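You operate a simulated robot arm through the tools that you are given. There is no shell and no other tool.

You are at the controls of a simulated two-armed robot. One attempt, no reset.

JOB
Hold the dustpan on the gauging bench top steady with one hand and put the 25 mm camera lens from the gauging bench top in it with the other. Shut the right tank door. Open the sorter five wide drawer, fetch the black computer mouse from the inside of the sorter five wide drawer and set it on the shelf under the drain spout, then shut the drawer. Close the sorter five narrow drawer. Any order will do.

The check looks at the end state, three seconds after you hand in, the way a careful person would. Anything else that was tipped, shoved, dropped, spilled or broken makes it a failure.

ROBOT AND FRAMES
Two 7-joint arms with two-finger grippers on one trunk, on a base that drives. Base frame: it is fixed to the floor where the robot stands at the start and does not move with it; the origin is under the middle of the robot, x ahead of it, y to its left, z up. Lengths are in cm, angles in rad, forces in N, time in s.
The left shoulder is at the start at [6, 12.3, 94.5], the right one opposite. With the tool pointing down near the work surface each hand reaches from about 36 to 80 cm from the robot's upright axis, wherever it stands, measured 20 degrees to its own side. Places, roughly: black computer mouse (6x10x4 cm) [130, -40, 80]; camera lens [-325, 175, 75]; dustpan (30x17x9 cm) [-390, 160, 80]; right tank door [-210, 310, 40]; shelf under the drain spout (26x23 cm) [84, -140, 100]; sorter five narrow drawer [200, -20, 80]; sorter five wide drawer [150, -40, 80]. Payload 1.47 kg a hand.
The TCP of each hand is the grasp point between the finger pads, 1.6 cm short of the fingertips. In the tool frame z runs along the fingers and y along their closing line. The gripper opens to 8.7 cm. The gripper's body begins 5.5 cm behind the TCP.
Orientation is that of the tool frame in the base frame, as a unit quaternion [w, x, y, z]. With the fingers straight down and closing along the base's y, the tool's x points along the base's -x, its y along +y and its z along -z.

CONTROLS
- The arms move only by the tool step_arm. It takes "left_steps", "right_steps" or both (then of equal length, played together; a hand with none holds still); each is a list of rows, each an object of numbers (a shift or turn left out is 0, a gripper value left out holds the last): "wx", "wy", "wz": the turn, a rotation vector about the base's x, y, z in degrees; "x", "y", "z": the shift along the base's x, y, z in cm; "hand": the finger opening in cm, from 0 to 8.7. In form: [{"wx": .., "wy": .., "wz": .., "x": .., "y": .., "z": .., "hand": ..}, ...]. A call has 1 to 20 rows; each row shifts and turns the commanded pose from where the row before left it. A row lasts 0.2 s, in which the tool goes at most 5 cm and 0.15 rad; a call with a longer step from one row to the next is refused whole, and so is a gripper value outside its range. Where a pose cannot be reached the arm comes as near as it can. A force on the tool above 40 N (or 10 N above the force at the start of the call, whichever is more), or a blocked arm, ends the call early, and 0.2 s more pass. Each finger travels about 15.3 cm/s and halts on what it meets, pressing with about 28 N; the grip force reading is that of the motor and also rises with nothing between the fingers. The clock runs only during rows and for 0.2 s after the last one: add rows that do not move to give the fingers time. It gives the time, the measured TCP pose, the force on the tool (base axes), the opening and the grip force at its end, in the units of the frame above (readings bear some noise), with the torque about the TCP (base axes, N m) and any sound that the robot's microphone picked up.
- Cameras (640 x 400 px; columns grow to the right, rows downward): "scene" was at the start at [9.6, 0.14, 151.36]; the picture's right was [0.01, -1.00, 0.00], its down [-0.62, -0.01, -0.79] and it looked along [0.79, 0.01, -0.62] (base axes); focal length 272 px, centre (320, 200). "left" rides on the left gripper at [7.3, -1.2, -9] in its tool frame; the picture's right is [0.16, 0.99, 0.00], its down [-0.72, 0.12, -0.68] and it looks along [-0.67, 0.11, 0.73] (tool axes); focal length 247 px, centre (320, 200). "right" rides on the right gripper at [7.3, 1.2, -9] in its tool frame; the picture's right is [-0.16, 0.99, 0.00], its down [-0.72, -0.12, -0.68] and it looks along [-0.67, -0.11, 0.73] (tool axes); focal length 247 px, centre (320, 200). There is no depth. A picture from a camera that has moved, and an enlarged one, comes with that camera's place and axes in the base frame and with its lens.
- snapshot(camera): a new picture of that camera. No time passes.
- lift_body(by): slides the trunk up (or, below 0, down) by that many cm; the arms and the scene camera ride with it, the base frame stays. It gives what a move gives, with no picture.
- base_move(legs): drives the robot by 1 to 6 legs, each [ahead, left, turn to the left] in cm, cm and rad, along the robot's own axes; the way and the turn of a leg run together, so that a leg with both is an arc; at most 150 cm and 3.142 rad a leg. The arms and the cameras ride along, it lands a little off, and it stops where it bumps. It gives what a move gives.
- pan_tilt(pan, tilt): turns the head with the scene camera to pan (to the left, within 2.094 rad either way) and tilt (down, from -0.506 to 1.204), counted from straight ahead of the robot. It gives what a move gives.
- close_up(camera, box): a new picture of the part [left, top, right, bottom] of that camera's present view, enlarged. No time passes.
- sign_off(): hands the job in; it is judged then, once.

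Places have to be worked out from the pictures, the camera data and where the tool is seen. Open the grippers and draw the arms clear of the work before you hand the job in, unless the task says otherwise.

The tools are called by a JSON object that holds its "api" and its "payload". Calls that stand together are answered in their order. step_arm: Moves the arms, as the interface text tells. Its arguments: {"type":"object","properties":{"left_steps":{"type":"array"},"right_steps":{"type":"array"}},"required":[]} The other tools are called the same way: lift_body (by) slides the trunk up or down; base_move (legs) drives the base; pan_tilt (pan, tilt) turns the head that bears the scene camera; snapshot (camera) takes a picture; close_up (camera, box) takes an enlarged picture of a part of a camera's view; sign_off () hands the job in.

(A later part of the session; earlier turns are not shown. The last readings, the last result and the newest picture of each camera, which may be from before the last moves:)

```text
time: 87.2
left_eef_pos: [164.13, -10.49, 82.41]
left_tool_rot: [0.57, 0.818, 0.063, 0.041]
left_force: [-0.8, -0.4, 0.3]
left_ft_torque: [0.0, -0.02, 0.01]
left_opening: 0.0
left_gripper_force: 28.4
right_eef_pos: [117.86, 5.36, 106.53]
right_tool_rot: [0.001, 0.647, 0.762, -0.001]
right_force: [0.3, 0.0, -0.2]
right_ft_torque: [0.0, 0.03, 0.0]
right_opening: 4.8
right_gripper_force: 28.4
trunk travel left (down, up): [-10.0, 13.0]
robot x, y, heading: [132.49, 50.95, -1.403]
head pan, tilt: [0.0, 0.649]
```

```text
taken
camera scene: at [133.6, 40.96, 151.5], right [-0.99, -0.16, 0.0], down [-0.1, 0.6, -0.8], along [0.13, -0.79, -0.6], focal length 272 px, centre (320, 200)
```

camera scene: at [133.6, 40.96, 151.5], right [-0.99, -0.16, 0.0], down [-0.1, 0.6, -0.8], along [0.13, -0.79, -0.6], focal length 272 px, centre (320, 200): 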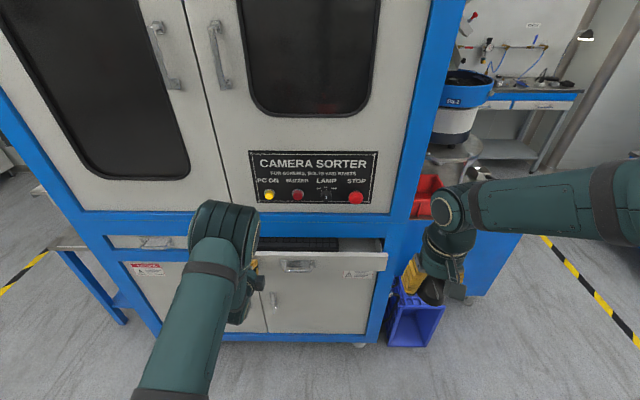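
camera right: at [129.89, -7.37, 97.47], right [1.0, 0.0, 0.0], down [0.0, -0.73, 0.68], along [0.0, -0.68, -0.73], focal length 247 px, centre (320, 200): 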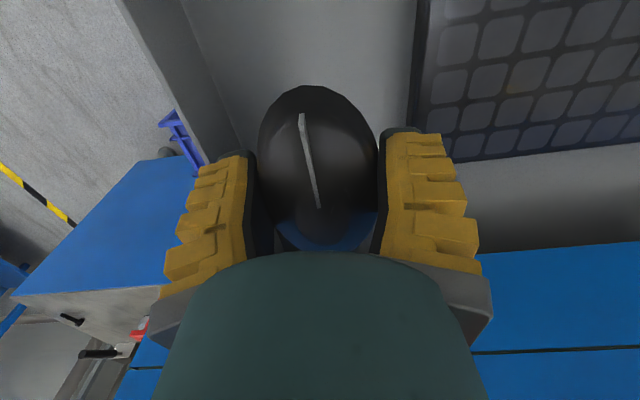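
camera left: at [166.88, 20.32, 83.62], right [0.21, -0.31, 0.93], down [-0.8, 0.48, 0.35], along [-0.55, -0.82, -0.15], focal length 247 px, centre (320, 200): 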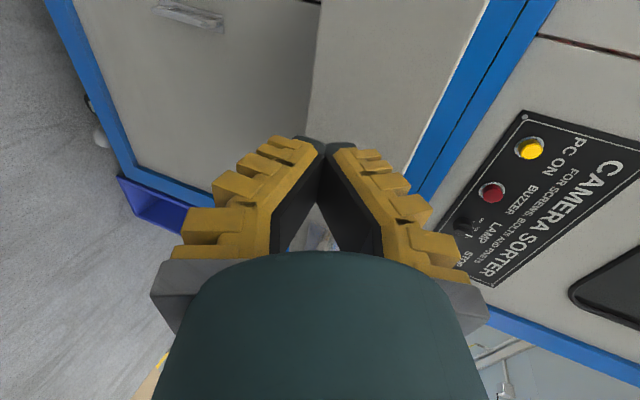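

The drawer is sliding in with little resistance. I continue until it's seated.

{"api": "step_arm", "payload": {"left_steps": [{"x": 0.2, "y": -1.28}, {"x": 0.2, "y": -1.28}, {"x": 0.2, "y": -1.28}, {"x": 0.2, "y": -1.28}, {"x": 0.2, "y": -1.28}, {"x": 0.16, "y": -0.99}, {"x": 0.16, "y": -0.99}, {"x": 0.16, "y": -0.99}, {"x": 0.16, "y": -0.99}, {"x": 0.16, "y": -0.99}, {"x": 0.16, "y": -0.99}]}}

{"api": "snapshot", "payload": {"camera": "scene"}}

{"api": "snapshot", "payload": {"camera": "left"}}

```text
time: 89.1
left_eef_pos: [165.44, -19.81, 82.3]
left_tool_rot: [0.568, 0.82, 0.063, 0.041]
left_force: [-5.2, 21.3, 10.1]
left_ft_torque: [-0.59, -0.1, -0.06]
left_opening: 0.0
left_gripper_force: 26.9
right_eef_pos: [117.73, 5.75, 106.56]
right_tool_rot: [0.002, 0.647, 0.762, -0.001]
right_force: [0.2, 0.6, -0.2]
right_ft_torque: [0.02, -0.01, 0.01]
right_opening: 4.78
right_gripper_force: 27.1
trunk travel left (down, up): [-10.0, 13.0]
robot x, y, heading: [132.0, 50.66, -1.404]
head pan, tilt: [0.0, 0.649]
stopped in row 9 (left hand): the force on the tool passed its limit at 52 N (the readings are from after the stop); the commanded pose is now the measured one
```

```text
taken
camera scene: at [133.46, 41.41, 151.54], right [-0.99, -0.17, 0.0], down [-0.1, 0.59, -0.8], along [0.13, -0.79, -0.6], focal length 272 px, centre (320, 200)
```

scene: 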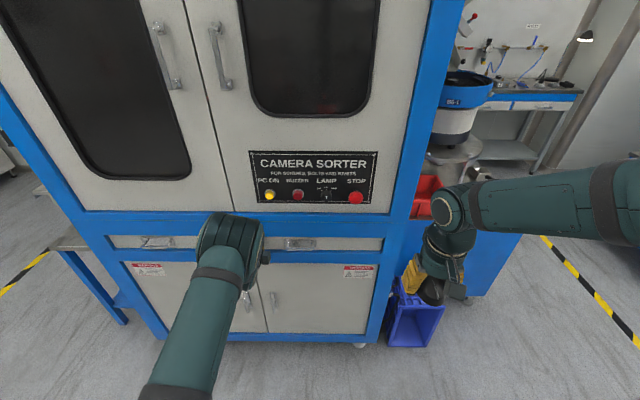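

```text
taken
camera left: at [171.47, -9.92, 84.28], right [0.21, -0.32, 0.92], down [-0.8, 0.48, 0.35], along [-0.56, -0.82, -0.16], focal length 247 px, centre (320, 200)
```

left: 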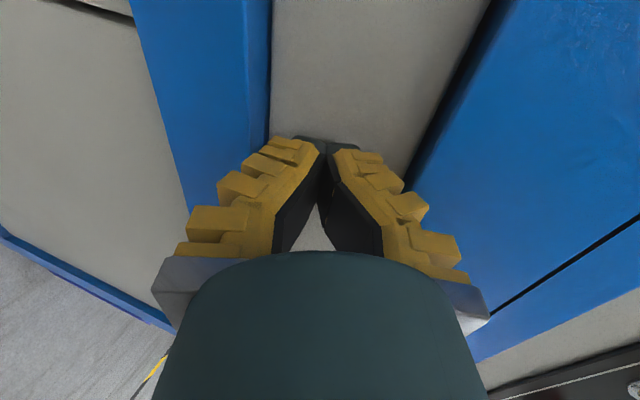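

Force rose sharply at the end. I back the left hand off and inspect whether the panel is seated like before.

{"api": "step_arm", "payload": {"left_steps": [{"x": -0.3, "y": 2}, {"x": -0.5, "y": 3.5}, {"x": -0.5, "y": 3.5}, {"z": 3, "y": 1}, {"z": 4, "x": 2}, {"z": 4, "x": 3}, {"z": 4, "x": 3}, {"z": 4, "x": 2}]}}

{"api": "close_up", "payload": {"camera": "scene", "box": [90, 215, 410, 355]}}

{"api": "snapshot", "payload": {"camera": "left"}}

```text
time: 90.9
left_eef_pos: [174.35, -9.75, 101.09]
left_tool_rot: [0.566, 0.821, 0.065, 0.042]
left_force: [-0.1, -0.2, 0.1]
left_ft_torque: [-0.01, 0.0, -0.03]
left_opening: 0.01
left_gripper_force: 28.4
right_eef_pos: [117.84, 5.66, 106.56]
right_tool_rot: [0.001, 0.647, 0.762, -0.001]
right_force: [0.0, 0.3, 0.0]
right_ft_torque: [0.02, -0.02, 0.03]
right_opening: 4.76
right_gripper_force: 27.6
trunk travel left (down, up): [-10.0, 13.0]
robot x, y, heading: [132.04, 50.57, -1.41]
head pan, tilt: [0.0, 0.649]
```

```text
2.00 times, centred on (250, 285) of scene
camera zoom: at [133.61, 41.15, 151.51], right [-0.99, -0.17, 0.0], down [-0.1, 0.6, -0.8], along [0.13, -0.79, -0.6], focal length 545 px, centre (460, 30)
```

zoom: 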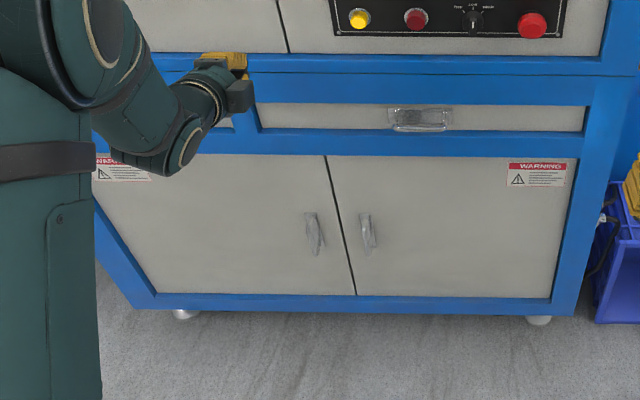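

```text
taken
camera left: at [180.28, -0.02, 103.1], right [0.21, -0.32, 0.92], down [-0.8, 0.48, 0.35], along [-0.56, -0.82, -0.16], focal length 247 px, centre (320, 200)
```

left: 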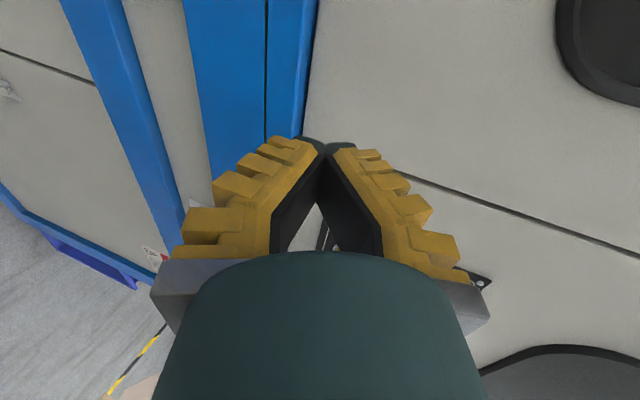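

Both drawers look seated. Now the shelf under the drain spout: I back the base away a little and look right past the machine.

{"api": "base_move", "payload": {"legs": [[-15, 0, 0]]}}

{"api": "pan_tilt", "payload": {"pan": -0.5, "tilt": 0.4}}

{"api": "snapshot", "payload": {"camera": "scene"}}

{"api": "close_up", "payload": {"camera": "scene", "box": [180, 100, 500, 300]}}

```text
time: 92.3
left_eef_pos: [171.51, 4.61, 101.08]
left_tool_rot: [0.567, 0.821, 0.062, 0.04]
left_force: [-0.5, 0.8, -0.5]
left_ft_torque: [0.02, 0.04, -0.01]
left_opening: 0.01
left_gripper_force: 28.3
right_eef_pos: [115.14, 20.44, 106.48]
right_tool_rot: [0.001, 0.649, 0.76, -0.001]
right_force: [-0.1, -0.4, -0.9]
right_ft_torque: [0.0, -0.01, -0.04]
right_opening: 4.75
right_gripper_force: 28.3
trunk travel left (down, up): [-10.0, 13.0]
robot x, y, heading: [129.52, 65.3, -1.411]
head pan, tilt: [0.0, 0.649]
```

```text
time: 93.2
left_eef_pos: [171.53, 4.55, 101.04]
left_tool_rot: [0.566, 0.821, 0.062, 0.04]
left_force: [-0.2, -1.0, 0.3]
left_ft_torque: [-0.01, -0.01, -0.02]
left_opening: 0.0
left_gripper_force: 27.9
right_eef_pos: [115.18, 20.4, 106.45]
right_tool_rot: [0.0, 0.65, 0.76, -0.001]
right_force: [-0.1, 0.1, -1.3]
right_ft_torque: [-0.01, 0.02, 0.02]
right_opening: 4.7
right_gripper_force: 28.4
trunk travel left (down, up): [-10.0, 13.0]
robot x, y, heading: [129.7, 65.55, -1.41]
head pan, tilt: [-0.499, 0.4]
```

```text
taken
camera scene: at [126.65, 55.61, 153.75], right [-0.94, 0.33, 0.0], down [0.13, 0.37, -0.92], along [-0.3, -0.87, -0.39], focal length 272 px, centre (320, 200)
```

scene: 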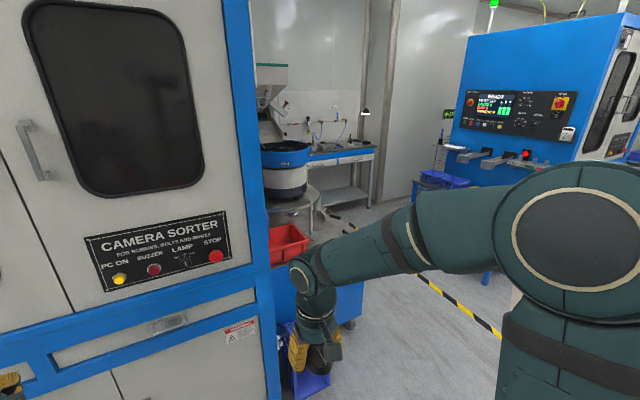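

```text
2.00 times, centred on (340, 200) of scene
camera zoom: at [126.65, 55.61, 153.75], right [-0.94, 0.33, 0.0], down [0.13, 0.37, -0.92], along [-0.3, -0.87, -0.39], focal length 545 px, centre (280, 200)
```

zoom: 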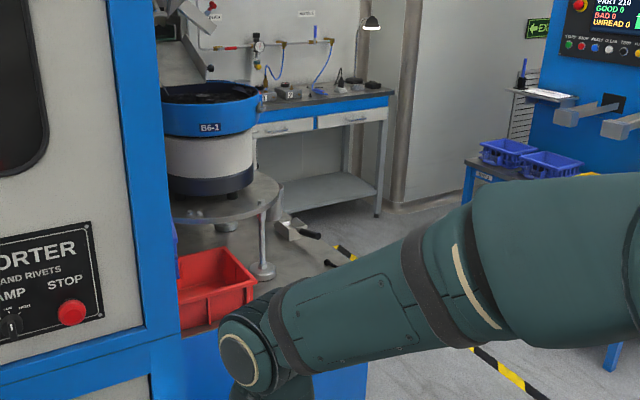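

The shelf must lie behind the bowl feeder, on the machine's other side around [84, -140]. I'll drive back around the machine's near corner (≈[58, -72]) and approach it from the -x side, facing +x.

{"api": "base_move", "payload": {"legs": [[0, -150, 0], [0, 0, 1.567], [-15, 0, 0]]}}

{"api": "pan_tilt", "payload": {"pan": -0.7, "tilt": 0.4}}

{"api": "snapshot", "payload": {"camera": "scene"}}

```text
time: 111.0
left_eef_pos: [30.23, 80.02, 101.13]
left_tool_rot: [0.374, 0.54, 0.621, 0.427]
left_force: [0.0, 0.3, 0.1]
left_ft_torque: [-0.01, 0.0, 0.0]
left_opening: 0.01
left_gripper_force: 28.1
right_eef_pos: [13.94, 23.85, 106.51]
right_tool_rot: [0.002, -0.074, 0.997, 0.0]
right_force: [-0.1, -0.1, -0.3]
right_ft_torque: [0.03, -0.05, 0.0]
right_opening: 4.6
right_gripper_force: 28.0
trunk travel left (down, up): [-10.0, 13.0]
robot x, y, heading: [-30.81, 38.45, 0.15]
head pan, tilt: [-0.499, 0.4]
```

```text
time: 111.8
left_eef_pos: [30.39, 79.97, 101.04]
left_tool_rot: [0.374, 0.54, 0.621, 0.427]
left_force: [0.8, -0.1, -1.1]
left_ft_torque: [-0.02, -0.02, 0.0]
left_opening: 0.0
left_gripper_force: 27.6
right_eef_pos: [14.11, 23.72, 106.37]
right_tool_rot: [0.001, -0.073, 0.997, -0.001]
right_force: [-0.5, -0.2, -0.7]
right_ft_torque: [-0.03, 0.0, 0.01]
right_opening: 4.57
right_gripper_force: 28.2
trunk travel left (down, up): [-10.0, 13.0]
robot x, y, heading: [-30.78, 38.9, 0.155]
head pan, tilt: [-0.7, 0.4]
```

```text
taken
camera scene: at [-21.9, 33.97, 153.75], right [-0.52, -0.85, 0.0], down [-0.33, 0.2, -0.92], along [0.79, -0.48, -0.39], focal length 272 px, centre (320, 200)
```

scene: 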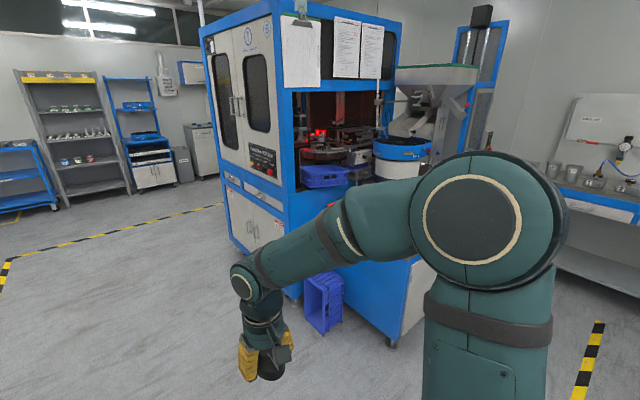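

The grip opening has crept from 4.98 to 4.57 cm, so the mouse may be slipping slowly; I check the hand camera.

{"api": "snapshot", "payload": {"camera": "right"}}

{"api": "close_up", "payload": {"camera": "scene", "box": [200, 240, 340, 400]}}

```text
taken
camera right: at [6.64, 23.86, 115.26], right [0.01, 1.0, 0.0], down [0.73, -0.01, 0.68], along [0.68, -0.01, -0.73], focal length 247 px, centre (320, 200)
```

right: 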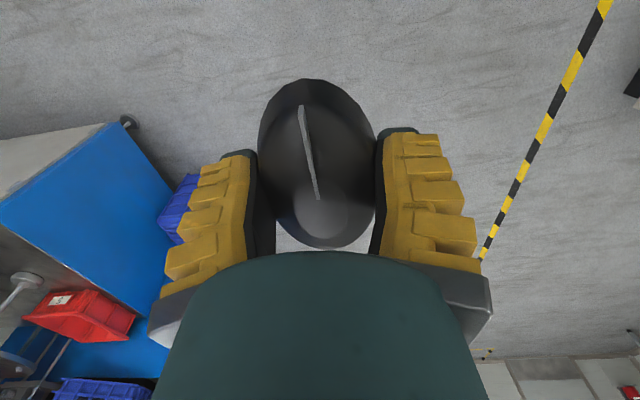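

```text
2.50 times, centred on (270, 320) of scene
camera zoom: at [-21.9, 33.97, 153.75], right [-0.52, -0.85, 0.0], down [-0.33, 0.2, -0.92], along [0.79, -0.48, -0.39], focal length 681 px, centre (445, -100)
```

zoom: 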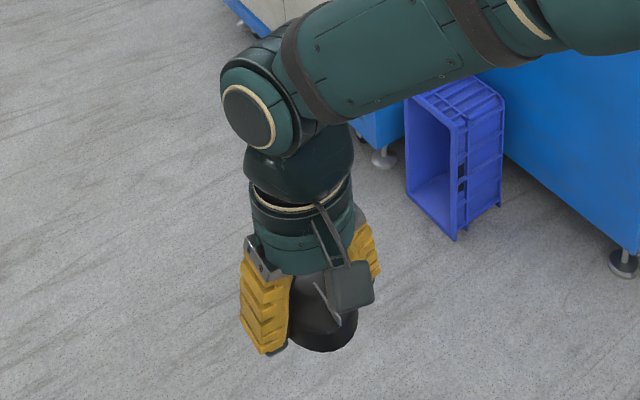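

The mouse is still well held but creeping slightly because of the strong squeeze on its domed sides. I lower the grip command to reduce the squeeze-out force and watch the reading.

{"api": "step_arm", "payload": {"right_steps": [{"hand": 2.4}, {}]}}

{"api": "step_arm", "payload": {"right_steps": [{}, {}, {}, {}, {}]}}

```text
time: 112.4
left_eef_pos: [30.26, 79.96, 101.05]
left_tool_rot: [0.373, 0.54, 0.622, 0.427]
left_force: [0.3, 0.3, -0.3]
left_ft_torque: [0.03, 0.04, 0.01]
left_opening: 0.0
left_gripper_force: 27.6
right_eef_pos: [13.97, 23.82, 106.43]
right_tool_rot: [0.001, -0.075, 0.997, 0.0]
right_force: [-0.3, 0.0, -0.7]
right_ft_torque: [-0.01, 0.0, -0.01]
right_opening: 4.56
right_gripper_force: 27.9
trunk travel left (down, up): [-10.0, 13.0]
robot x, y, heading: [-30.82, 38.67, 0.152]
head pan, tilt: [-0.7, 0.4]
```

```text
time: 113.6
left_eef_pos: [30.31, 79.96, 101.13]
left_tool_rot: [0.374, 0.54, 0.622, 0.427]
left_force: [0.3, 0.3, 0.2]
left_ft_torque: [0.02, 0.01, -0.03]
left_opening: 0.03
left_gripper_force: 27.7
right_eef_pos: [14.05, 23.75, 106.44]
right_tool_rot: [0.002, -0.075, 0.997, 0.0]
right_force: [-0.1, 0.3, -1.6]
right_ft_torque: [0.03, 0.02, 0.0]
right_opening: 4.56
right_gripper_force: 27.7
trunk travel left (down, up): [-10.0, 13.0]
robot x, y, heading: [-30.88, 38.56, 0.153]
head pan, tilt: [-0.7, 0.4]
```

Force is still saturated at 28 N; I raise the command to 3.7 to see the effect.

{"api": "step_arm", "payload": {"right_steps": [{"hand": 3.7}, {}, {}]}}

```text
time: 114.4
left_eef_pos: [30.34, 80.07, 101.09]
left_tool_rot: [0.373, 0.54, 0.622, 0.427]
left_force: [0.0, 0.0, -0.3]
left_ft_torque: [0.0, 0.02, -0.02]
left_opening: 0.0
left_gripper_force: 27.8
right_eef_pos: [13.98, 23.81, 106.5]
right_tool_rot: [0.001, -0.074, 0.997, 0.0]
right_force: [-0.2, 0.7, -1.2]
right_ft_torque: [0.0, 0.0, 0.01]
right_opening: 4.55
right_gripper_force: 28.2
trunk travel left (down, up): [-10.0, 13.0]
robot x, y, heading: [-30.99, 38.85, 0.154]
head pan, tilt: [-0.7, 0.4]
```

Creep at rest is negligible (4.56→4.55), so I carry on promptly: strafe right along the machine's -x side.

{"api": "base_move", "payload": {"legs": [[0, -140, 0]]}}

{"api": "pan_tilt", "payload": {"pan": -0.2, "tilt": 0.4}}

{"api": "snapshot", "payload": {"camera": "scene"}}

```text
time: 126.8
left_eef_pos: [51.17, -59.46, 101.08]
left_tool_rot: [0.377, 0.544, 0.617, 0.425]
left_force: [-0.1, 0.7, -0.4]
left_ft_torque: [-0.01, 0.0, -0.06]
left_opening: 0.0
left_gripper_force: 28.6
right_eef_pos: [34.03, -115.47, 106.36]
right_tool_rot: [0.001, -0.067, 0.998, 0.0]
right_force: [-0.3, 0.2, -1.2]
right_ft_torque: [0.0, 0.0, -0.02]
right_opening: 4.45
right_gripper_force: 28.2
trunk travel left (down, up): [-10.0, 13.0]
robot x, y, heading: [-10.69, -100.3, 0.139]
head pan, tilt: [-0.7, 0.4]
```

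```text
time: 127.8
left_eef_pos: [51.21, -59.39, 100.96]
left_tool_rot: [0.376, 0.545, 0.618, 0.424]
left_force: [0.3, 0.2, 0.5]
left_ft_torque: [0.0, -0.01, 0.01]
left_opening: 0.02
left_gripper_force: 27.9
right_eef_pos: [34.07, -115.41, 106.4]
right_tool_rot: [0.0, -0.067, 0.998, 0.0]
right_force: [-0.5, -0.2, 0.0]
right_ft_torque: [0.01, -0.02, 0.01]
right_opening: 4.43
right_gripper_force: 27.4
trunk travel left (down, up): [-10.0, 13.0]
robot x, y, heading: [-10.74, -100.25, 0.139]
head pan, tilt: [-0.201, 0.4]
```

```text
taken
camera scene: at [-0.31, -100.4, 153.75], right [-0.06, -1.0, 0.0], down [-0.39, 0.02, -0.92], along [0.92, -0.06, -0.39], focal length 272 px, centre (320, 200)
```

scene: 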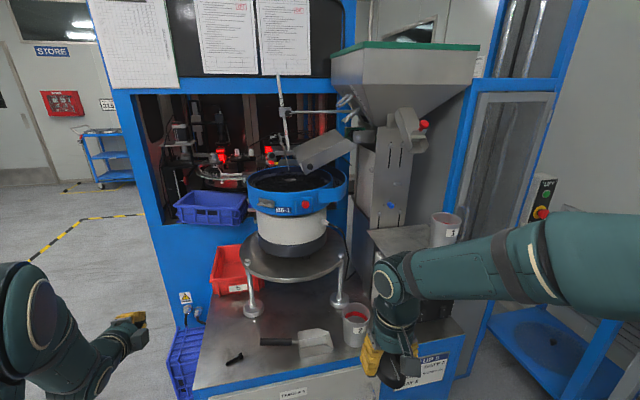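

The stand under the hopper's drain spout is visible at about (400, 240), with a grey bucket "3" near it. I enlarge it.

{"api": "close_up", "payload": {"camera": "scene", "box": [330, 90, 490, 290]}}

{"api": "snapshot", "payload": {"camera": "right"}}

```text
2.00 times, centred on (410, 190) of scene
camera zoom: at [-0.31, -100.4, 153.75], right [-0.06, -1.0, 0.0], down [-0.39, 0.02, -0.92], along [0.92, -0.06, -0.39], focal length 545 px, centre (140, 220)
```

zoom: 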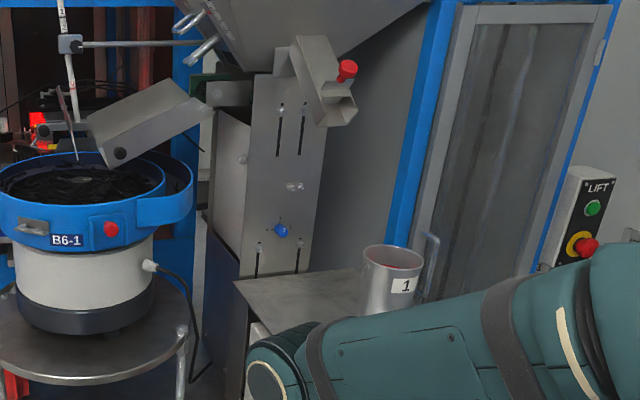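

```text
taken
camera right: at [26.67, -115.25, 115.26], right [0.02, 1.0, 0.0], down [0.73, -0.02, 0.68], along [0.68, -0.02, -0.73], focal length 247 px, centre (320, 200)
```

right: 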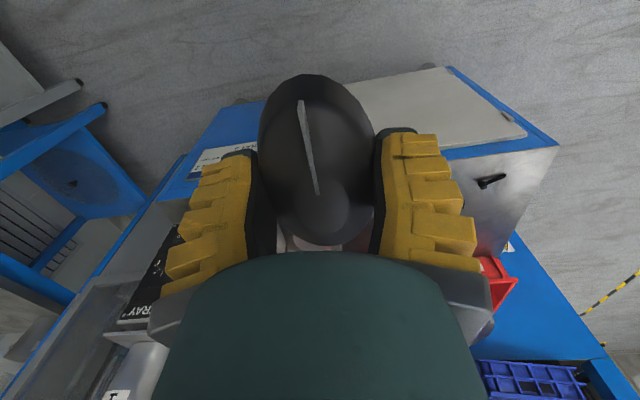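

The shelf top is seen with cup "1" on its right part; its left edge is near y≈-125.5 and x spans ≈75–97. I strafe right 30 cm for a better look before moving in.

{"api": "base_move", "payload": {"legs": [[0, -42, 0]]}}

{"api": "pan_tilt", "payload": {"pan": -0.1, "tilt": 0.5}}

{"api": "snapshot", "payload": {"camera": "scene"}}

{"api": "snapshot", "payload": {"camera": "right"}}

```text
time: 131.9
left_eef_pos: [56.82, -100.18, 101.06]
left_tool_rot: [0.376, 0.544, 0.619, 0.424]
left_force: [-0.5, 0.8, -0.5]
left_ft_torque: [-0.03, 0.0, -0.03]
left_opening: 0.01
left_gripper_force: 28.1
right_eef_pos: [39.93, -156.02, 106.46]
right_tool_rot: [0.0, -0.069, 0.998, 0.0]
right_force: [-0.5, -0.4, -0.5]
right_ft_torque: [0.0, -0.01, -0.01]
right_opening: 4.42
right_gripper_force: 28.7
trunk travel left (down, up): [-10.0, 13.0]
robot x, y, heading: [-4.59, -141.03, 0.147]
head pan, tilt: [-0.201, 0.4]
```

```text
time: 132.6
left_eef_pos: [56.82, -100.05, 101.01]
left_tool_rot: [0.376, 0.544, 0.619, 0.424]
left_force: [0.8, 0.3, -0.1]
left_ft_torque: [0.01, -0.01, 0.01]
left_opening: 0.0
left_gripper_force: 28.3
right_eef_pos: [39.93, -156.21, 106.36]
right_tool_rot: [0.0, -0.068, 0.998, -0.001]
right_force: [-0.4, -0.5, -1.2]
right_ft_torque: [0.03, -0.02, 0.04]
right_opening: 4.41
right_gripper_force: 27.2
trunk travel left (down, up): [-10.0, 13.0]
robot x, y, heading: [-5.02, -141.12, 0.141]
head pan, tilt: [-0.099, 0.499]
```

```text
taken
camera scene: at [5.32, -140.36, 152.84], right [0.04, -1.0, 0.0], down [-0.48, -0.02, -0.88], along [0.88, 0.04, -0.48], focal length 272 px, centre (320, 200)
```

scene: 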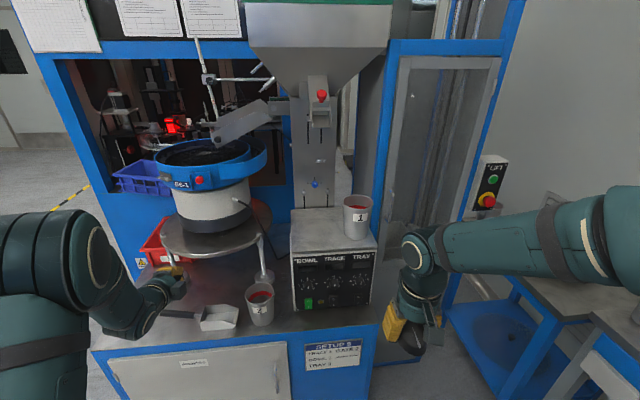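

```text
taken
camera right: at [32.53, -156.02, 115.26], right [0.02, 1.0, 0.0], down [0.73, -0.02, 0.68], along [0.68, -0.01, -0.73], focal length 247 px, centre (320, 200)
```

right: 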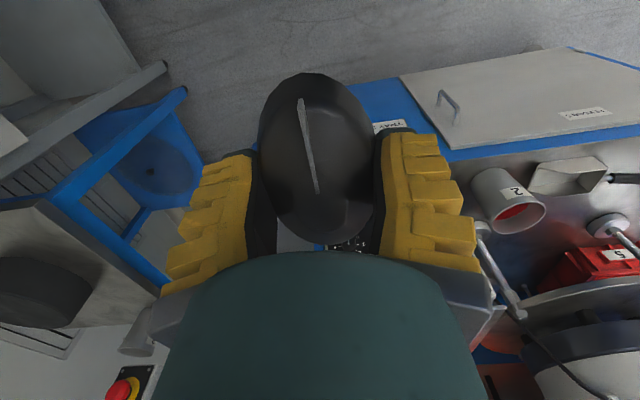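

Clear view now: the shelf is the top of the control box, with cup "1" at its back right and the spout above/behind. I enlarge it to map the free area.

{"api": "close_up", "payload": {"camera": "scene", "box": [260, 60, 420, 330]}}

{"api": "close_up", "payload": {"camera": "scene", "box": [280, 190, 390, 260]}}

```text
1.48 times, centred on (340, 195) of scene
camera zoom: at [5.32, -140.36, 152.84], right [0.04, -1.0, 0.0], down [-0.48, -0.02, -0.88], along [0.88, 0.04, -0.48], focal length 404 px, centre (290, 207)
```

zoom: 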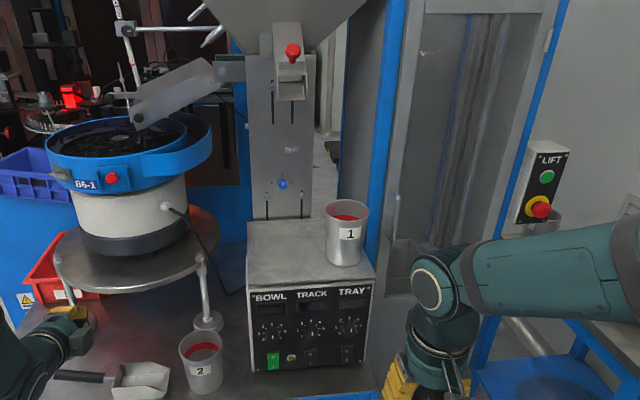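

```text
5.71 times, centred on (335, 225) of scene
camera zoom: at [5.32, -140.36, 152.84], right [0.04, -1.0, 0.0], down [-0.48, -0.02, -0.88], along [0.88, 0.04, -0.48], focal length 1556 px, centre (234, 57)
```

zoom: 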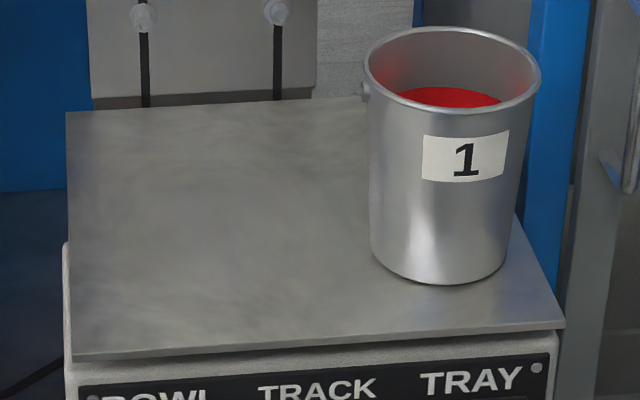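

The shelf top spans roughly x 69–95, y -155…-126 at z≈100; cup "1" stands around [80, -149] so I'll put the mouse at about [79, -135.5]. First I retract the left hand from its outstretched pose so it won't touch the bowl feeder when I drive forward.

{"api": "step_arm", "payload": {"left_steps": [{"x": -2.67, "y": -0.38, "z": 0.6}, {"x": -2.67, "y": -0.38, "z": 0.6, "wx": -1.1, "wy": 7.7}, {"x": -2.67, "y": -0.38, "z": 0.6, "wx": -1.1, "wy": 7.7}, {"x": -2.67, "y": -0.38, "z": 0.6, "wx": -1.1, "wy": 7.7}, {"x": -2.67, "y": -0.38, "z": 0.6, "wx": -1.1, "wy": 7.7}, {"x": -2.67, "y": -0.38, "z": 0.6, "wx": -1.1, "wy": 7.7}, {"x": -2.67, "y": -0.38, "z": 0.6, "wx": -1.1, "wy": 7.7}, {"x": -2.67, "y": -0.38, "z": 0.6, "wx": -1.1, "wy": 7.7}, {"x": -2.67, "y": -0.38, "wx": -1.1, "wy": 7.7}, {"wx": -1.1, "wy": 7.7}, {"wz": 8.2}, {"wz": 8.2}, {"wz": 8.2}, {"wz": 8.2}, {"wz": 8.2}, {"wz": 8.2}, {"wz": 8.2}, {"wz": 8.2}, {"wz": 8.2}, {"wz": 8.2}]}}

{"api": "snapshot", "payload": {"camera": "scene"}}

```text
time: 136.8
left_eef_pos: [32.75, -103.54, 105.8]
left_tool_rot: [0.007, -0.002, 1.0, -0.007]
left_force: [0.0, 0.9, -0.6]
left_ft_torque: [0.0, 0.02, 0.0]
left_opening: 0.01
left_gripper_force: 27.6
right_eef_pos: [40.1, -156.1, 106.51]
right_tool_rot: [0.001, -0.069, 0.998, 0.0]
right_force: [-0.6, -0.6, -1.5]
right_ft_torque: [-0.02, 0.01, 0.01]
right_opening: 4.37
right_gripper_force: 27.8
trunk travel left (down, up): [-10.0, 13.0]
robot x, y, heading: [-4.76, -141.14, 0.144]
head pan, tilt: [-0.099, 0.499]
```

```text
taken
camera scene: at [5.32, -140.36, 152.84], right [0.04, -1.0, 0.0], down [-0.48, -0.02, -0.88], along [0.88, 0.04, -0.48], focal length 272 px, centre (320, 200)
```

scene: 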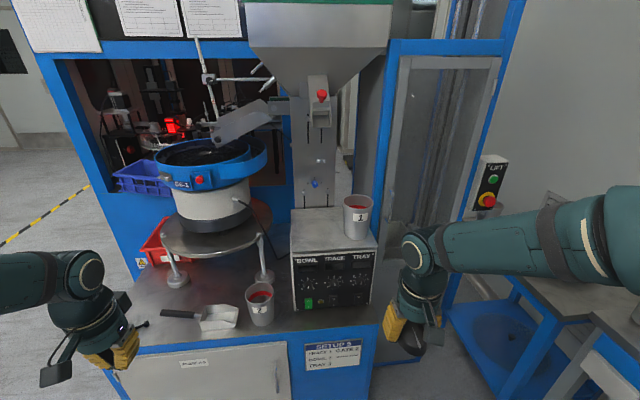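

Creep is now 4.37, still holding. I drive 24 cm forward; the right hand will end just short of the shelf's front edge.

{"api": "base_move", "payload": {"legs": [[24, 0, 0]]}}

{"api": "snapshot", "payload": {"camera": "scene"}}

{"api": "snapshot", "payload": {"camera": "right"}}

```text
time: 138.6
left_eef_pos: [56.92, -100.26, 105.9]
left_tool_rot: [0.007, 0.001, 1.0, -0.007]
left_force: [0.1, -0.1, 0.3]
left_ft_torque: [-0.04, 0.03, -0.05]
left_opening: 0.0
left_gripper_force: 28.1
right_eef_pos: [64.07, -152.89, 106.39]
right_tool_rot: [0.001, -0.067, 0.998, 0.001]
right_force: [0.6, 0.5, -0.9]
right_ft_torque: [-0.01, 0.05, -0.01]
right_opening: 4.36
right_gripper_force: 27.9
trunk travel left (down, up): [-10.0, 13.0]
robot x, y, heading: [19.27, -137.4, 0.141]
head pan, tilt: [-0.099, 0.499]
```

```text
taken
camera scene: at [29.51, -136.97, 152.83], right [0.04, -1.0, 0.0], down [-0.48, -0.02, -0.88], along [0.88, 0.03, -0.48], focal length 272 px, centre (320, 200)
```

scene: 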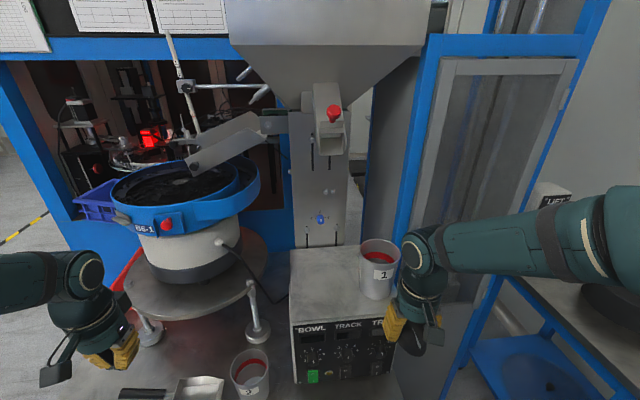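

```text
taken
camera right: at [56.62, -152.75, 115.23], right [0.02, 1.0, 0.0], down [0.73, -0.02, 0.68], along [0.68, -0.02, -0.73], focal length 247 px, centre (320, 200)
```

right: 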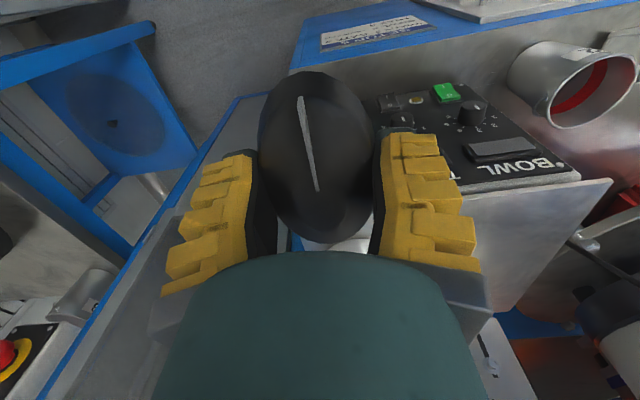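

I take an enlarged view to refine the shelf corners' height from the two viewpoints.

{"api": "close_up", "payload": {"camera": "scene", "box": [270, 230, 430, 330]}}

{"api": "close_up", "payload": {"camera": "scene", "box": [260, 60, 420, 160]}}

```text
4.00 times, centred on (350, 280) of scene
camera zoom: at [29.51, -136.97, 152.83], right [0.04, -1.0, 0.0], down [-0.48, -0.02, -0.88], along [0.88, 0.03, -0.48], focal length 1089 px, centre (200, -120)
```

zoom: 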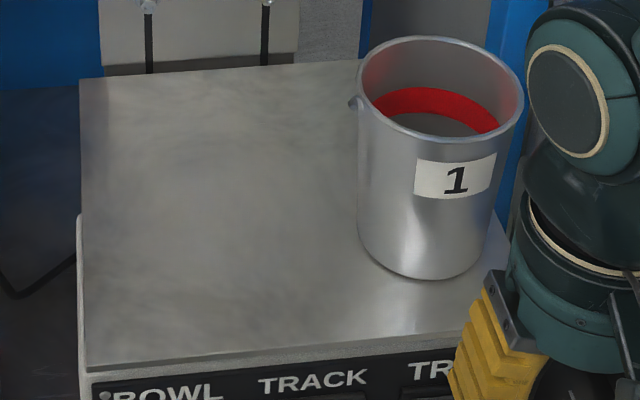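

```text
4.00 times, centred on (340, 110) of scene
camera zoom: at [29.51, -136.97, 152.83], right [0.04, -1.0, 0.0], down [-0.48, -0.02, -0.88], along [0.88, 0.03, -0.48], focal length 1089 px, centre (240, 560)
```

zoom: 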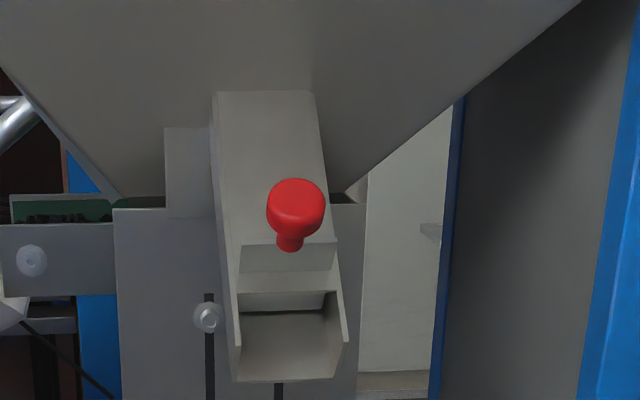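

Shelf top is at z≈99.0 with front-left corner [70, -129]; the spout lip is at ≈[87, -137, 133], cup centre ≈[79.5, -149]. I move the mouse left in front of the shelf, then over it to [79, -135.5].

{"api": "step_arm", "payload": {"right_steps": [{"y": 4.35}, {"y": 4.35}, {"y": 4.35}, {"y": 4.35}, {"x": 3.75}, {"x": 3.75}, {"x": 3.75}, {"x": 3.75}, {}]}}

{"api": "snapshot", "payload": {"camera": "scene"}}

{"api": "snapshot", "payload": {"camera": "right"}}

```text
time: 140.6
left_eef_pos: [56.84, -100.27, 105.8]
left_tool_rot: [0.007, 0.003, 1.0, -0.007]
left_force: [-0.8, 0.0, -0.6]
left_ft_torque: [0.01, 0.0, -0.02]
left_opening: 0.01
left_gripper_force: 28.1
right_eef_pos: [78.96, -135.36, 106.42]
right_tool_rot: [0.002, -0.068, 0.998, 0.0]
right_force: [0.2, 0.0, -1.6]
right_ft_torque: [0.04, 0.02, 0.01]
right_opening: 4.33
right_gripper_force: 28.3
trunk travel left (down, up): [-10.0, 13.0]
robot x, y, heading: [19.08, -137.7, 0.138]
head pan, tilt: [-0.099, 0.499]
```

```text
taken
camera scene: at [29.32, -137.01, 152.85], right [0.04, -1.0, 0.0], down [-0.48, -0.02, -0.88], along [0.88, 0.03, -0.48], focal length 272 px, centre (320, 200)
```

scene: 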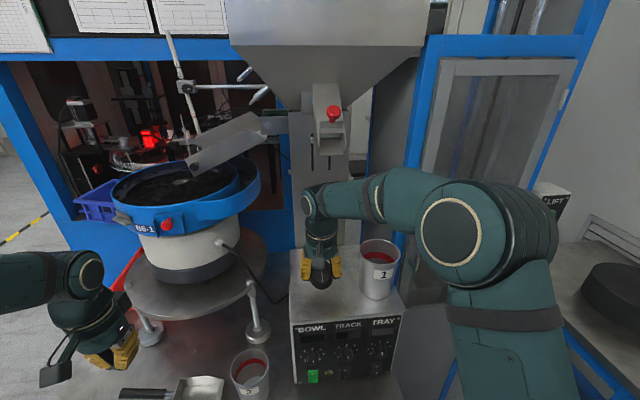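

```text
taken
camera right: at [71.52, -135.18, 115.21], right [0.02, 1.0, 0.0], down [0.73, -0.02, 0.68], along [0.68, -0.02, -0.73], focal length 247 px, centre (320, 200)
```

right: 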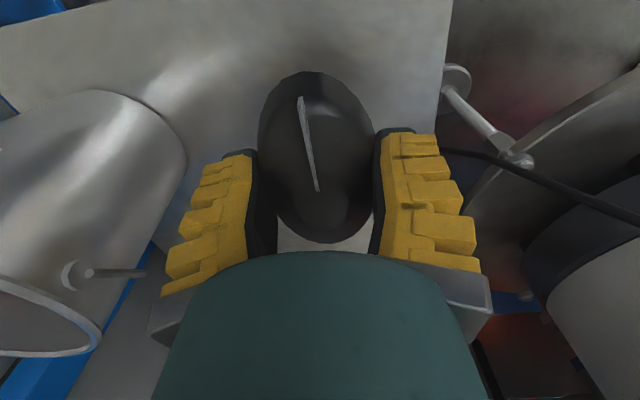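

Over the shelf with clearance to the cup. I lower to just above contact, then in small steps until the mouse touches.

{"api": "step_arm", "payload": {"right_steps": [{"z": -2}, {"z": -1.2}, {"z": -0.4}, {}]}}

{"api": "step_arm", "payload": {"right_steps": [{"z": -0.3}, {}]}}

{"api": "step_arm", "payload": {"right_steps": [{"z": -0.3}, {}]}}

```text
time: 141.6
left_eef_pos: [57.01, -100.13, 105.8]
left_tool_rot: [0.007, 0.001, 1.0, -0.009]
left_force: [0.4, 0.0, -0.8]
left_ft_torque: [-0.01, 0.02, -0.01]
left_opening: 0.02
left_gripper_force: 27.7
right_eef_pos: [78.98, -135.66, 102.72]
right_tool_rot: [0.001, -0.068, 0.998, 0.0]
right_force: [0.2, -0.1, -0.5]
right_ft_torque: [0.0, -0.02, -0.01]
right_opening: 4.35
right_gripper_force: 28.5
trunk travel left (down, up): [-10.0, 13.0]
robot x, y, heading: [19.41, -137.5, 0.143]
head pan, tilt: [-0.099, 0.499]
```

```text
time: 142.2
left_eef_pos: [56.84, -100.26, 105.85]
left_tool_rot: [0.007, 0.002, 1.0, -0.007]
left_force: [-0.1, 0.0, -0.1]
left_ft_torque: [-0.02, -0.01, 0.0]
left_opening: 0.0
left_gripper_force: 27.7
right_eef_pos: [79.05, -135.46, 102.5]
right_tool_rot: [0.001, -0.067, 0.998, 0.001]
right_force: [-0.1, 0.3, -0.7]
right_ft_torque: [-0.03, -0.02, -0.02]
right_opening: 4.33
right_gripper_force: 28.6
trunk travel left (down, up): [-10.0, 13.0]
robot x, y, heading: [19.72, -137.63, 0.137]
head pan, tilt: [-0.099, 0.499]
```

```text
time: 142.8
left_eef_pos: [56.98, -100.32, 105.84]
left_tool_rot: [0.007, 0.002, 1.0, -0.007]
left_force: [0.5, 0.1, 0.4]
left_ft_torque: [0.01, 0.01, -0.01]
left_opening: 0.02
left_gripper_force: 27.9
right_eef_pos: [79.02, -135.47, 102.14]
right_tool_rot: [0.001, -0.067, 0.998, 0.0]
right_force: [0.8, -0.5, -0.3]
right_ft_torque: [-0.02, -0.01, 0.02]
right_opening: 4.34
right_gripper_force: 28.1
trunk travel left (down, up): [-10.0, 13.0]
robot x, y, heading: [19.28, -137.44, 0.135]
head pan, tilt: [-0.099, 0.499]
```

No contact yet at 102.14; I keep lowering in small steps.

{"api": "step_arm", "payload": {"right_steps": [{"z": -0.3}, {}]}}

{"api": "step_arm", "payload": {"right_steps": [{"z": -0.3}, {}]}}

{"api": "close_up", "payload": {"camera": "scene", "box": [270, 200, 430, 320]}}

```text
time: 143.4
left_eef_pos: [57.0, -100.24, 105.81]
left_tool_rot: [0.008, 0.002, 1.0, -0.008]
left_force: [-0.6, 0.6, 0.2]
left_ft_torque: [-0.02, 0.0, 0.0]
left_opening: 0.02
left_gripper_force: 28.4
right_eef_pos: [78.88, -135.63, 101.98]
right_tool_rot: [0.001, -0.067, 0.998, 0.0]
right_force: [0.1, 0.1, -1.1]
right_ft_torque: [-0.01, 0.0, -0.01]
right_opening: 4.32
right_gripper_force: 27.8
trunk travel left (down, up): [-10.0, 13.0]
robot x, y, heading: [19.23, -137.49, 0.135]
head pan, tilt: [-0.099, 0.499]
```

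```text
time: 144.0
left_eef_pos: [56.8, -100.33, 105.76]
left_tool_rot: [0.007, 0.002, 1.0, -0.007]
left_force: [0.3, 0.4, 1.0]
left_ft_torque: [0.02, -0.01, -0.04]
left_opening: 0.0
left_gripper_force: 28.4
right_eef_pos: [79.0, -135.49, 101.79]
right_tool_rot: [0.003, -0.067, 0.998, 0.001]
right_force: [1.7, -2.1, 18.3]
right_ft_torque: [-0.06, 0.22, -0.05]
right_opening: 4.45
right_gripper_force: 27.9
trunk travel left (down, up): [-10.0, 13.0]
robot x, y, heading: [19.18, -137.81, 0.134]
head pan, tilt: [-0.099, 0.499]
```

```text
3.33 times, centred on (350, 260) of scene
camera zoom: at [29.26, -137.02, 152.87], right [0.04, -1.0, 0.0], down [-0.48, -0.02, -0.88], along [0.88, 0.03, -0.48], focal length 908 px, centre (220, 0)
```

zoom: 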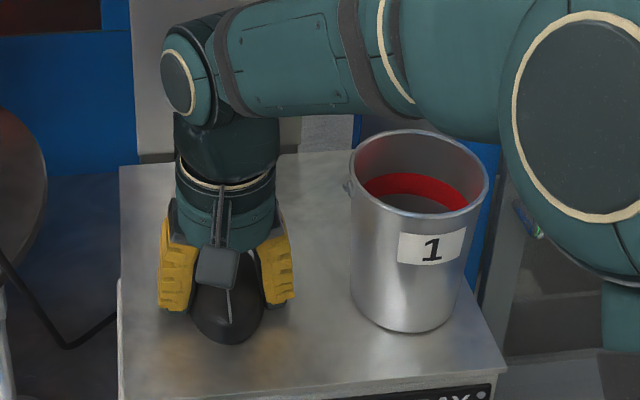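

Contact is clear (18 N up). I release gradually to 6.0 cm, keeping the right finger well off the cup.

{"api": "step_arm", "payload": {"right_steps": [{"hand": 4.4}, {"hand": 4.8}, {"hand": 5.2}, {"hand": 5.6}, {"hand": 5.8}, {}, {}]}}

{"api": "snapshot", "payload": {"camera": "right"}}

{"api": "close_up", "payload": {"camera": "scene", "box": [270, 200, 430, 320]}}

```text
time: 145.6
left_eef_pos: [56.89, -100.35, 105.87]
left_tool_rot: [0.007, 0.001, 1.0, -0.008]
left_force: [0.0, 0.4, 0.1]
left_ft_torque: [0.02, 0.01, 0.01]
left_opening: 0.0
left_gripper_force: 28.1
right_eef_pos: [78.98, -135.48, 101.57]
right_tool_rot: [0.001, -0.067, 0.998, 0.0]
right_force: [-0.3, -0.1, 0.4]
right_ft_torque: [0.03, 0.0, -0.03]
right_opening: 6.28
right_gripper_force: 3.0
trunk travel left (down, up): [-10.0, 13.0]
robot x, y, heading: [19.27, -137.73, 0.139]
head pan, tilt: [-0.099, 0.499]
```

```text
taken
camera right: at [71.59, -135.3, 110.43], right [0.02, 1.0, 0.0], down [0.73, -0.02, 0.68], along [0.68, -0.02, -0.73], focal length 247 px, centre (320, 200)
```

right: 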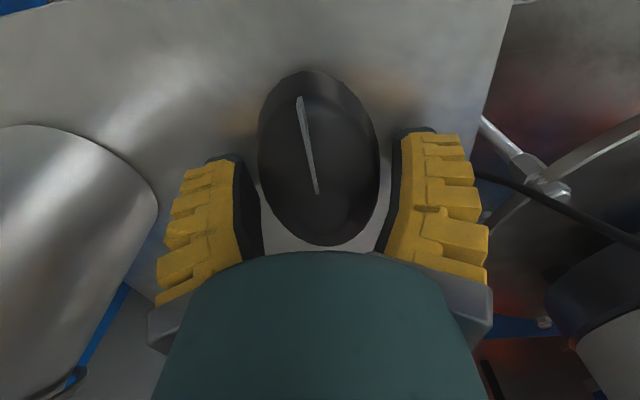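

```text
3.33 times, centred on (350, 260) of scene
camera zoom: at [29.38, -136.99, 152.84], right [0.04, -1.0, 0.0], down [-0.48, -0.02, -0.88], along [0.88, 0.03, -0.48], focal length 908 px, centre (220, 0)
```

zoom: 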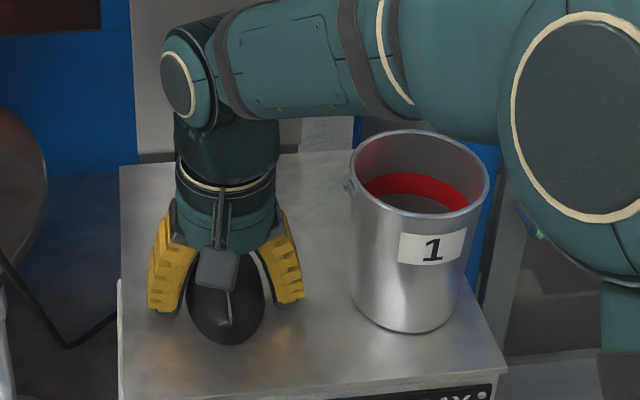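

The mouse rests free on the shelf. I lift 4.5 cm straight up, then draw the hand back toward me.

{"api": "step_arm", "payload": {"right_steps": [{"z": 2}, {"z": 2.5}, {"z": 0.5, "x": -2}, {"x": -4}, {"x": -4}, {"x": -4}, {"x": -3}, {}]}}

{"api": "snapshot", "payload": {"camera": "scene"}}

{"api": "close_up", "payload": {"camera": "scene", "box": [270, 220, 430, 320]}}

```text
time: 147.4
left_eef_pos: [56.97, -100.16, 105.79]
left_tool_rot: [0.008, 0.002, 1.0, -0.008]
left_force: [0.3, 0.5, 0.2]
left_ft_torque: [0.01, 0.01, -0.01]
left_opening: 0.02
left_gripper_force: 27.5
right_eef_pos: [61.8, -135.58, 106.71]
right_tool_rot: [0.0, -0.067, 0.998, 0.0]
right_force: [-0.2, -0.6, -0.5]
right_ft_torque: [-0.01, -0.02, 0.0]
right_opening: 6.28
right_gripper_force: 3.9
trunk travel left (down, up): [-10.0, 13.0]
robot x, y, heading: [19.23, -137.37, 0.139]
head pan, tilt: [-0.099, 0.499]
```

```text
taken
camera scene: at [29.42, -136.97, 152.84], right [0.04, -1.0, 0.0], down [-0.48, -0.02, -0.88], along [0.88, 0.03, -0.48], focal length 272 px, centre (320, 200)
```

scene: 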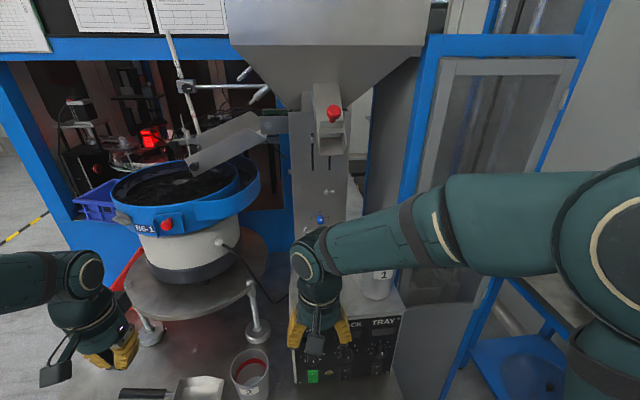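

```text
4.00 times, centred on (350, 270) of scene
camera zoom: at [29.42, -136.97, 152.84], right [0.04, -1.0, 0.0], down [-0.48, -0.02, -0.88], along [0.88, 0.03, -0.48], focal length 1089 px, centre (200, -80)
```

zoom: 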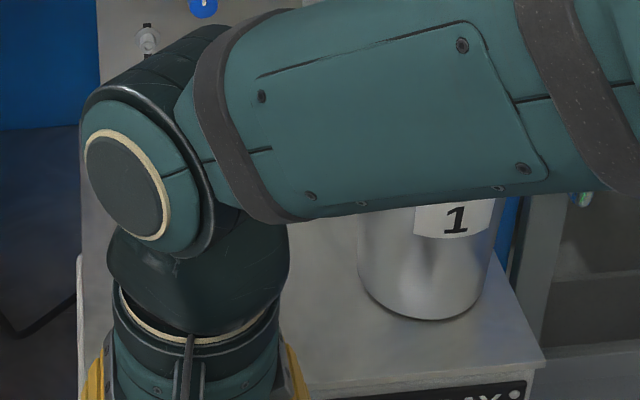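

Arm is clear of the shelf but blocks the view. I back the base away 25 cm and check that the mouse and cup stand as they should.

{"api": "base_move", "payload": {"legs": [[-30, 0, 0]]}}

{"api": "snapshot", "payload": {"camera": "scene"}}

{"api": "close_up", "payload": {"camera": "scene", "box": [260, 160, 420, 260]}}

```text
time: 149.4
left_eef_pos: [27.26, -104.47, 105.84]
left_tool_rot: [0.008, 0.001, 1.0, -0.008]
left_force: [-0.6, 0.3, 0.6]
left_ft_torque: [0.02, -0.04, 0.04]
left_opening: 0.0
left_gripper_force: 28.2
right_eef_pos: [32.09, -139.74, 106.78]
right_tool_rot: [0.002, -0.067, 0.998, 0.0]
right_force: [-0.4, -0.4, 0.0]
right_ft_torque: [0.02, -0.03, 0.02]
right_opening: 6.3
right_gripper_force: 3.5
trunk travel left (down, up): [-10.0, 13.0]
robot x, y, heading: [-10.25, -141.61, 0.138]
head pan, tilt: [-0.099, 0.499]
```

```text
taken
camera scene: at [-0.32, -141.14, 152.85], right [0.04, -1.0, 0.0], down [-0.48, -0.02, -0.88], along [0.88, 0.03, -0.48], focal length 272 px, centre (320, 200)
```

scene: 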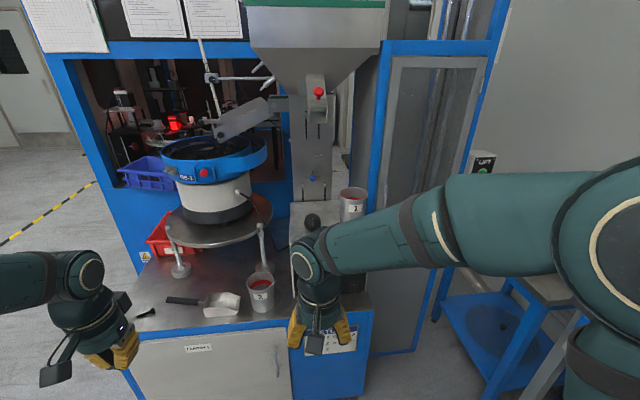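

```text
4.00 times, centred on (340, 210) of scene
camera zoom: at [-0.32, -141.14, 152.85], right [0.04, -1.0, 0.0], down [-0.48, -0.02, -0.88], along [0.88, 0.03, -0.48], focal length 1089 px, centre (240, 160)
```

zoom: 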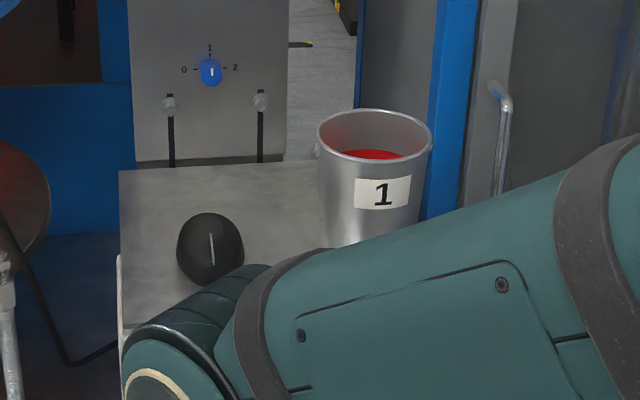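

The mouse lies on the shelf, cup undisturbed. Now I drive back to the open floor and turn around to look for the tank doors and the gauging bench.

{"api": "base_move", "payload": {"legs": [[-15, 0, 0], [0, 150, 0], [0, 0, 2.0]]}}

{"api": "pan_tilt", "payload": {"pan": 0.0, "tilt": 0.35}}

{"api": "snapshot", "payload": {"camera": "scene"}}

{"api": "pan_tilt", "payload": {"pan": 0.8, "tilt": 0.35}}

{"api": "snapshot", "payload": {"camera": "scene"}}

```text
time: 150.8
left_eef_pos: [15.47, -105.7, 105.78]
left_tool_rot: [0.006, -0.002, 1.0, -0.008]
left_force: [-0.5, 0.6, -0.5]
left_ft_torque: [-0.02, 0.03, 0.01]
left_opening: 0.0
left_gripper_force: 28.6
right_eef_pos: [20.55, -140.91, 106.59]
right_tool_rot: [0.001, -0.07, 0.998, 0.0]
right_force: [0.9, -0.5, -0.1]
right_ft_torque: [-0.04, 0.08, 0.0]
right_opening: 6.28
right_gripper_force: 3.0
trunk travel left (down, up): [-10.0, 13.0]
robot x, y, heading: [-22.36, -143.44, 0.141]
head pan, tilt: [-0.099, 0.499]
stopped in leg 1: the robot was blocked; the commanded pose is now the measured one
```

```text
time: 151.5
left_eef_pos: [15.18, -105.75, 105.88]
left_tool_rot: [0.009, -0.002, 1.0, -0.007]
left_force: [-0.3, -0.7, -0.1]
left_ft_torque: [0.01, -0.01, 0.02]
left_opening: 0.03
left_gripper_force: 28.0
right_eef_pos: [20.3, -140.98, 106.87]
right_tool_rot: [0.002, -0.071, 0.997, 0.001]
right_force: [-0.6, 0.3, -1.1]
right_ft_torque: [0.0, 0.02, 0.02]
right_opening: 6.29
right_gripper_force: 3.3
trunk travel left (down, up): [-10.0, 13.0]
robot x, y, heading: [-22.23, -143.23, 0.143]
head pan, tilt: [0.0, 0.351]
```

```text
taken
camera scene: at [-11.94, -141.7, 154.21], right [0.14, -0.99, 0.0], down [-0.34, -0.05, -0.94], along [0.93, 0.13, -0.34], focal length 272 px, centre (320, 200)
```

scene: 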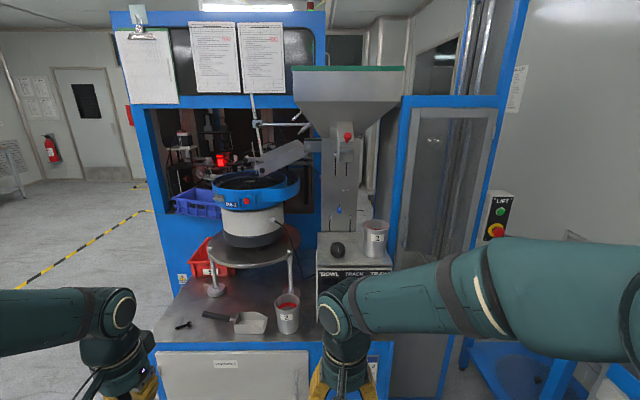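

```text
time: 152.6
left_eef_pos: [15.32, -105.81, 105.85]
left_tool_rot: [0.007, -0.002, 1.0, -0.006]
left_force: [0.2, -0.4, -0.5]
left_ft_torque: [0.02, -0.03, 0.0]
left_opening: 0.02
left_gripper_force: 28.0
right_eef_pos: [20.28, -141.07, 106.69]
right_tool_rot: [0.001, -0.07, 0.998, 0.001]
right_force: [-0.3, 0.0, -0.2]
right_ft_torque: [0.03, 0.04, -0.01]
right_opening: 6.27
right_gripper_force: 3.4
trunk travel left (down, up): [-10.0, 13.0]
robot x, y, heading: [-22.06, -142.67, 0.147]
head pan, tilt: [0.799, 0.351]
```

```text
taken
camera scene: at [-15.65, -135.49, 154.21], right [0.81, -0.59, 0.0], down [-0.2, -0.28, -0.94], along [0.55, 0.76, -0.34], focal length 272 px, centre (320, 200)
```

scene: 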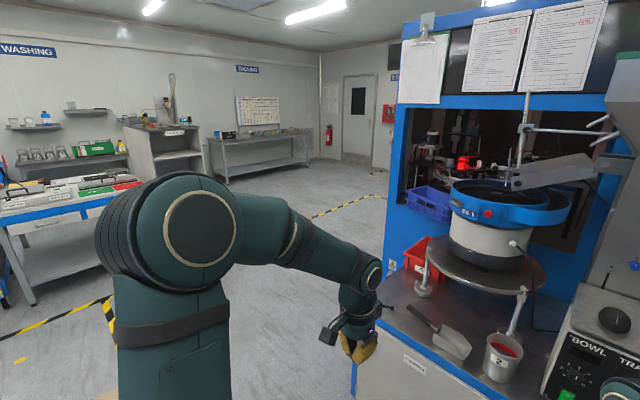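

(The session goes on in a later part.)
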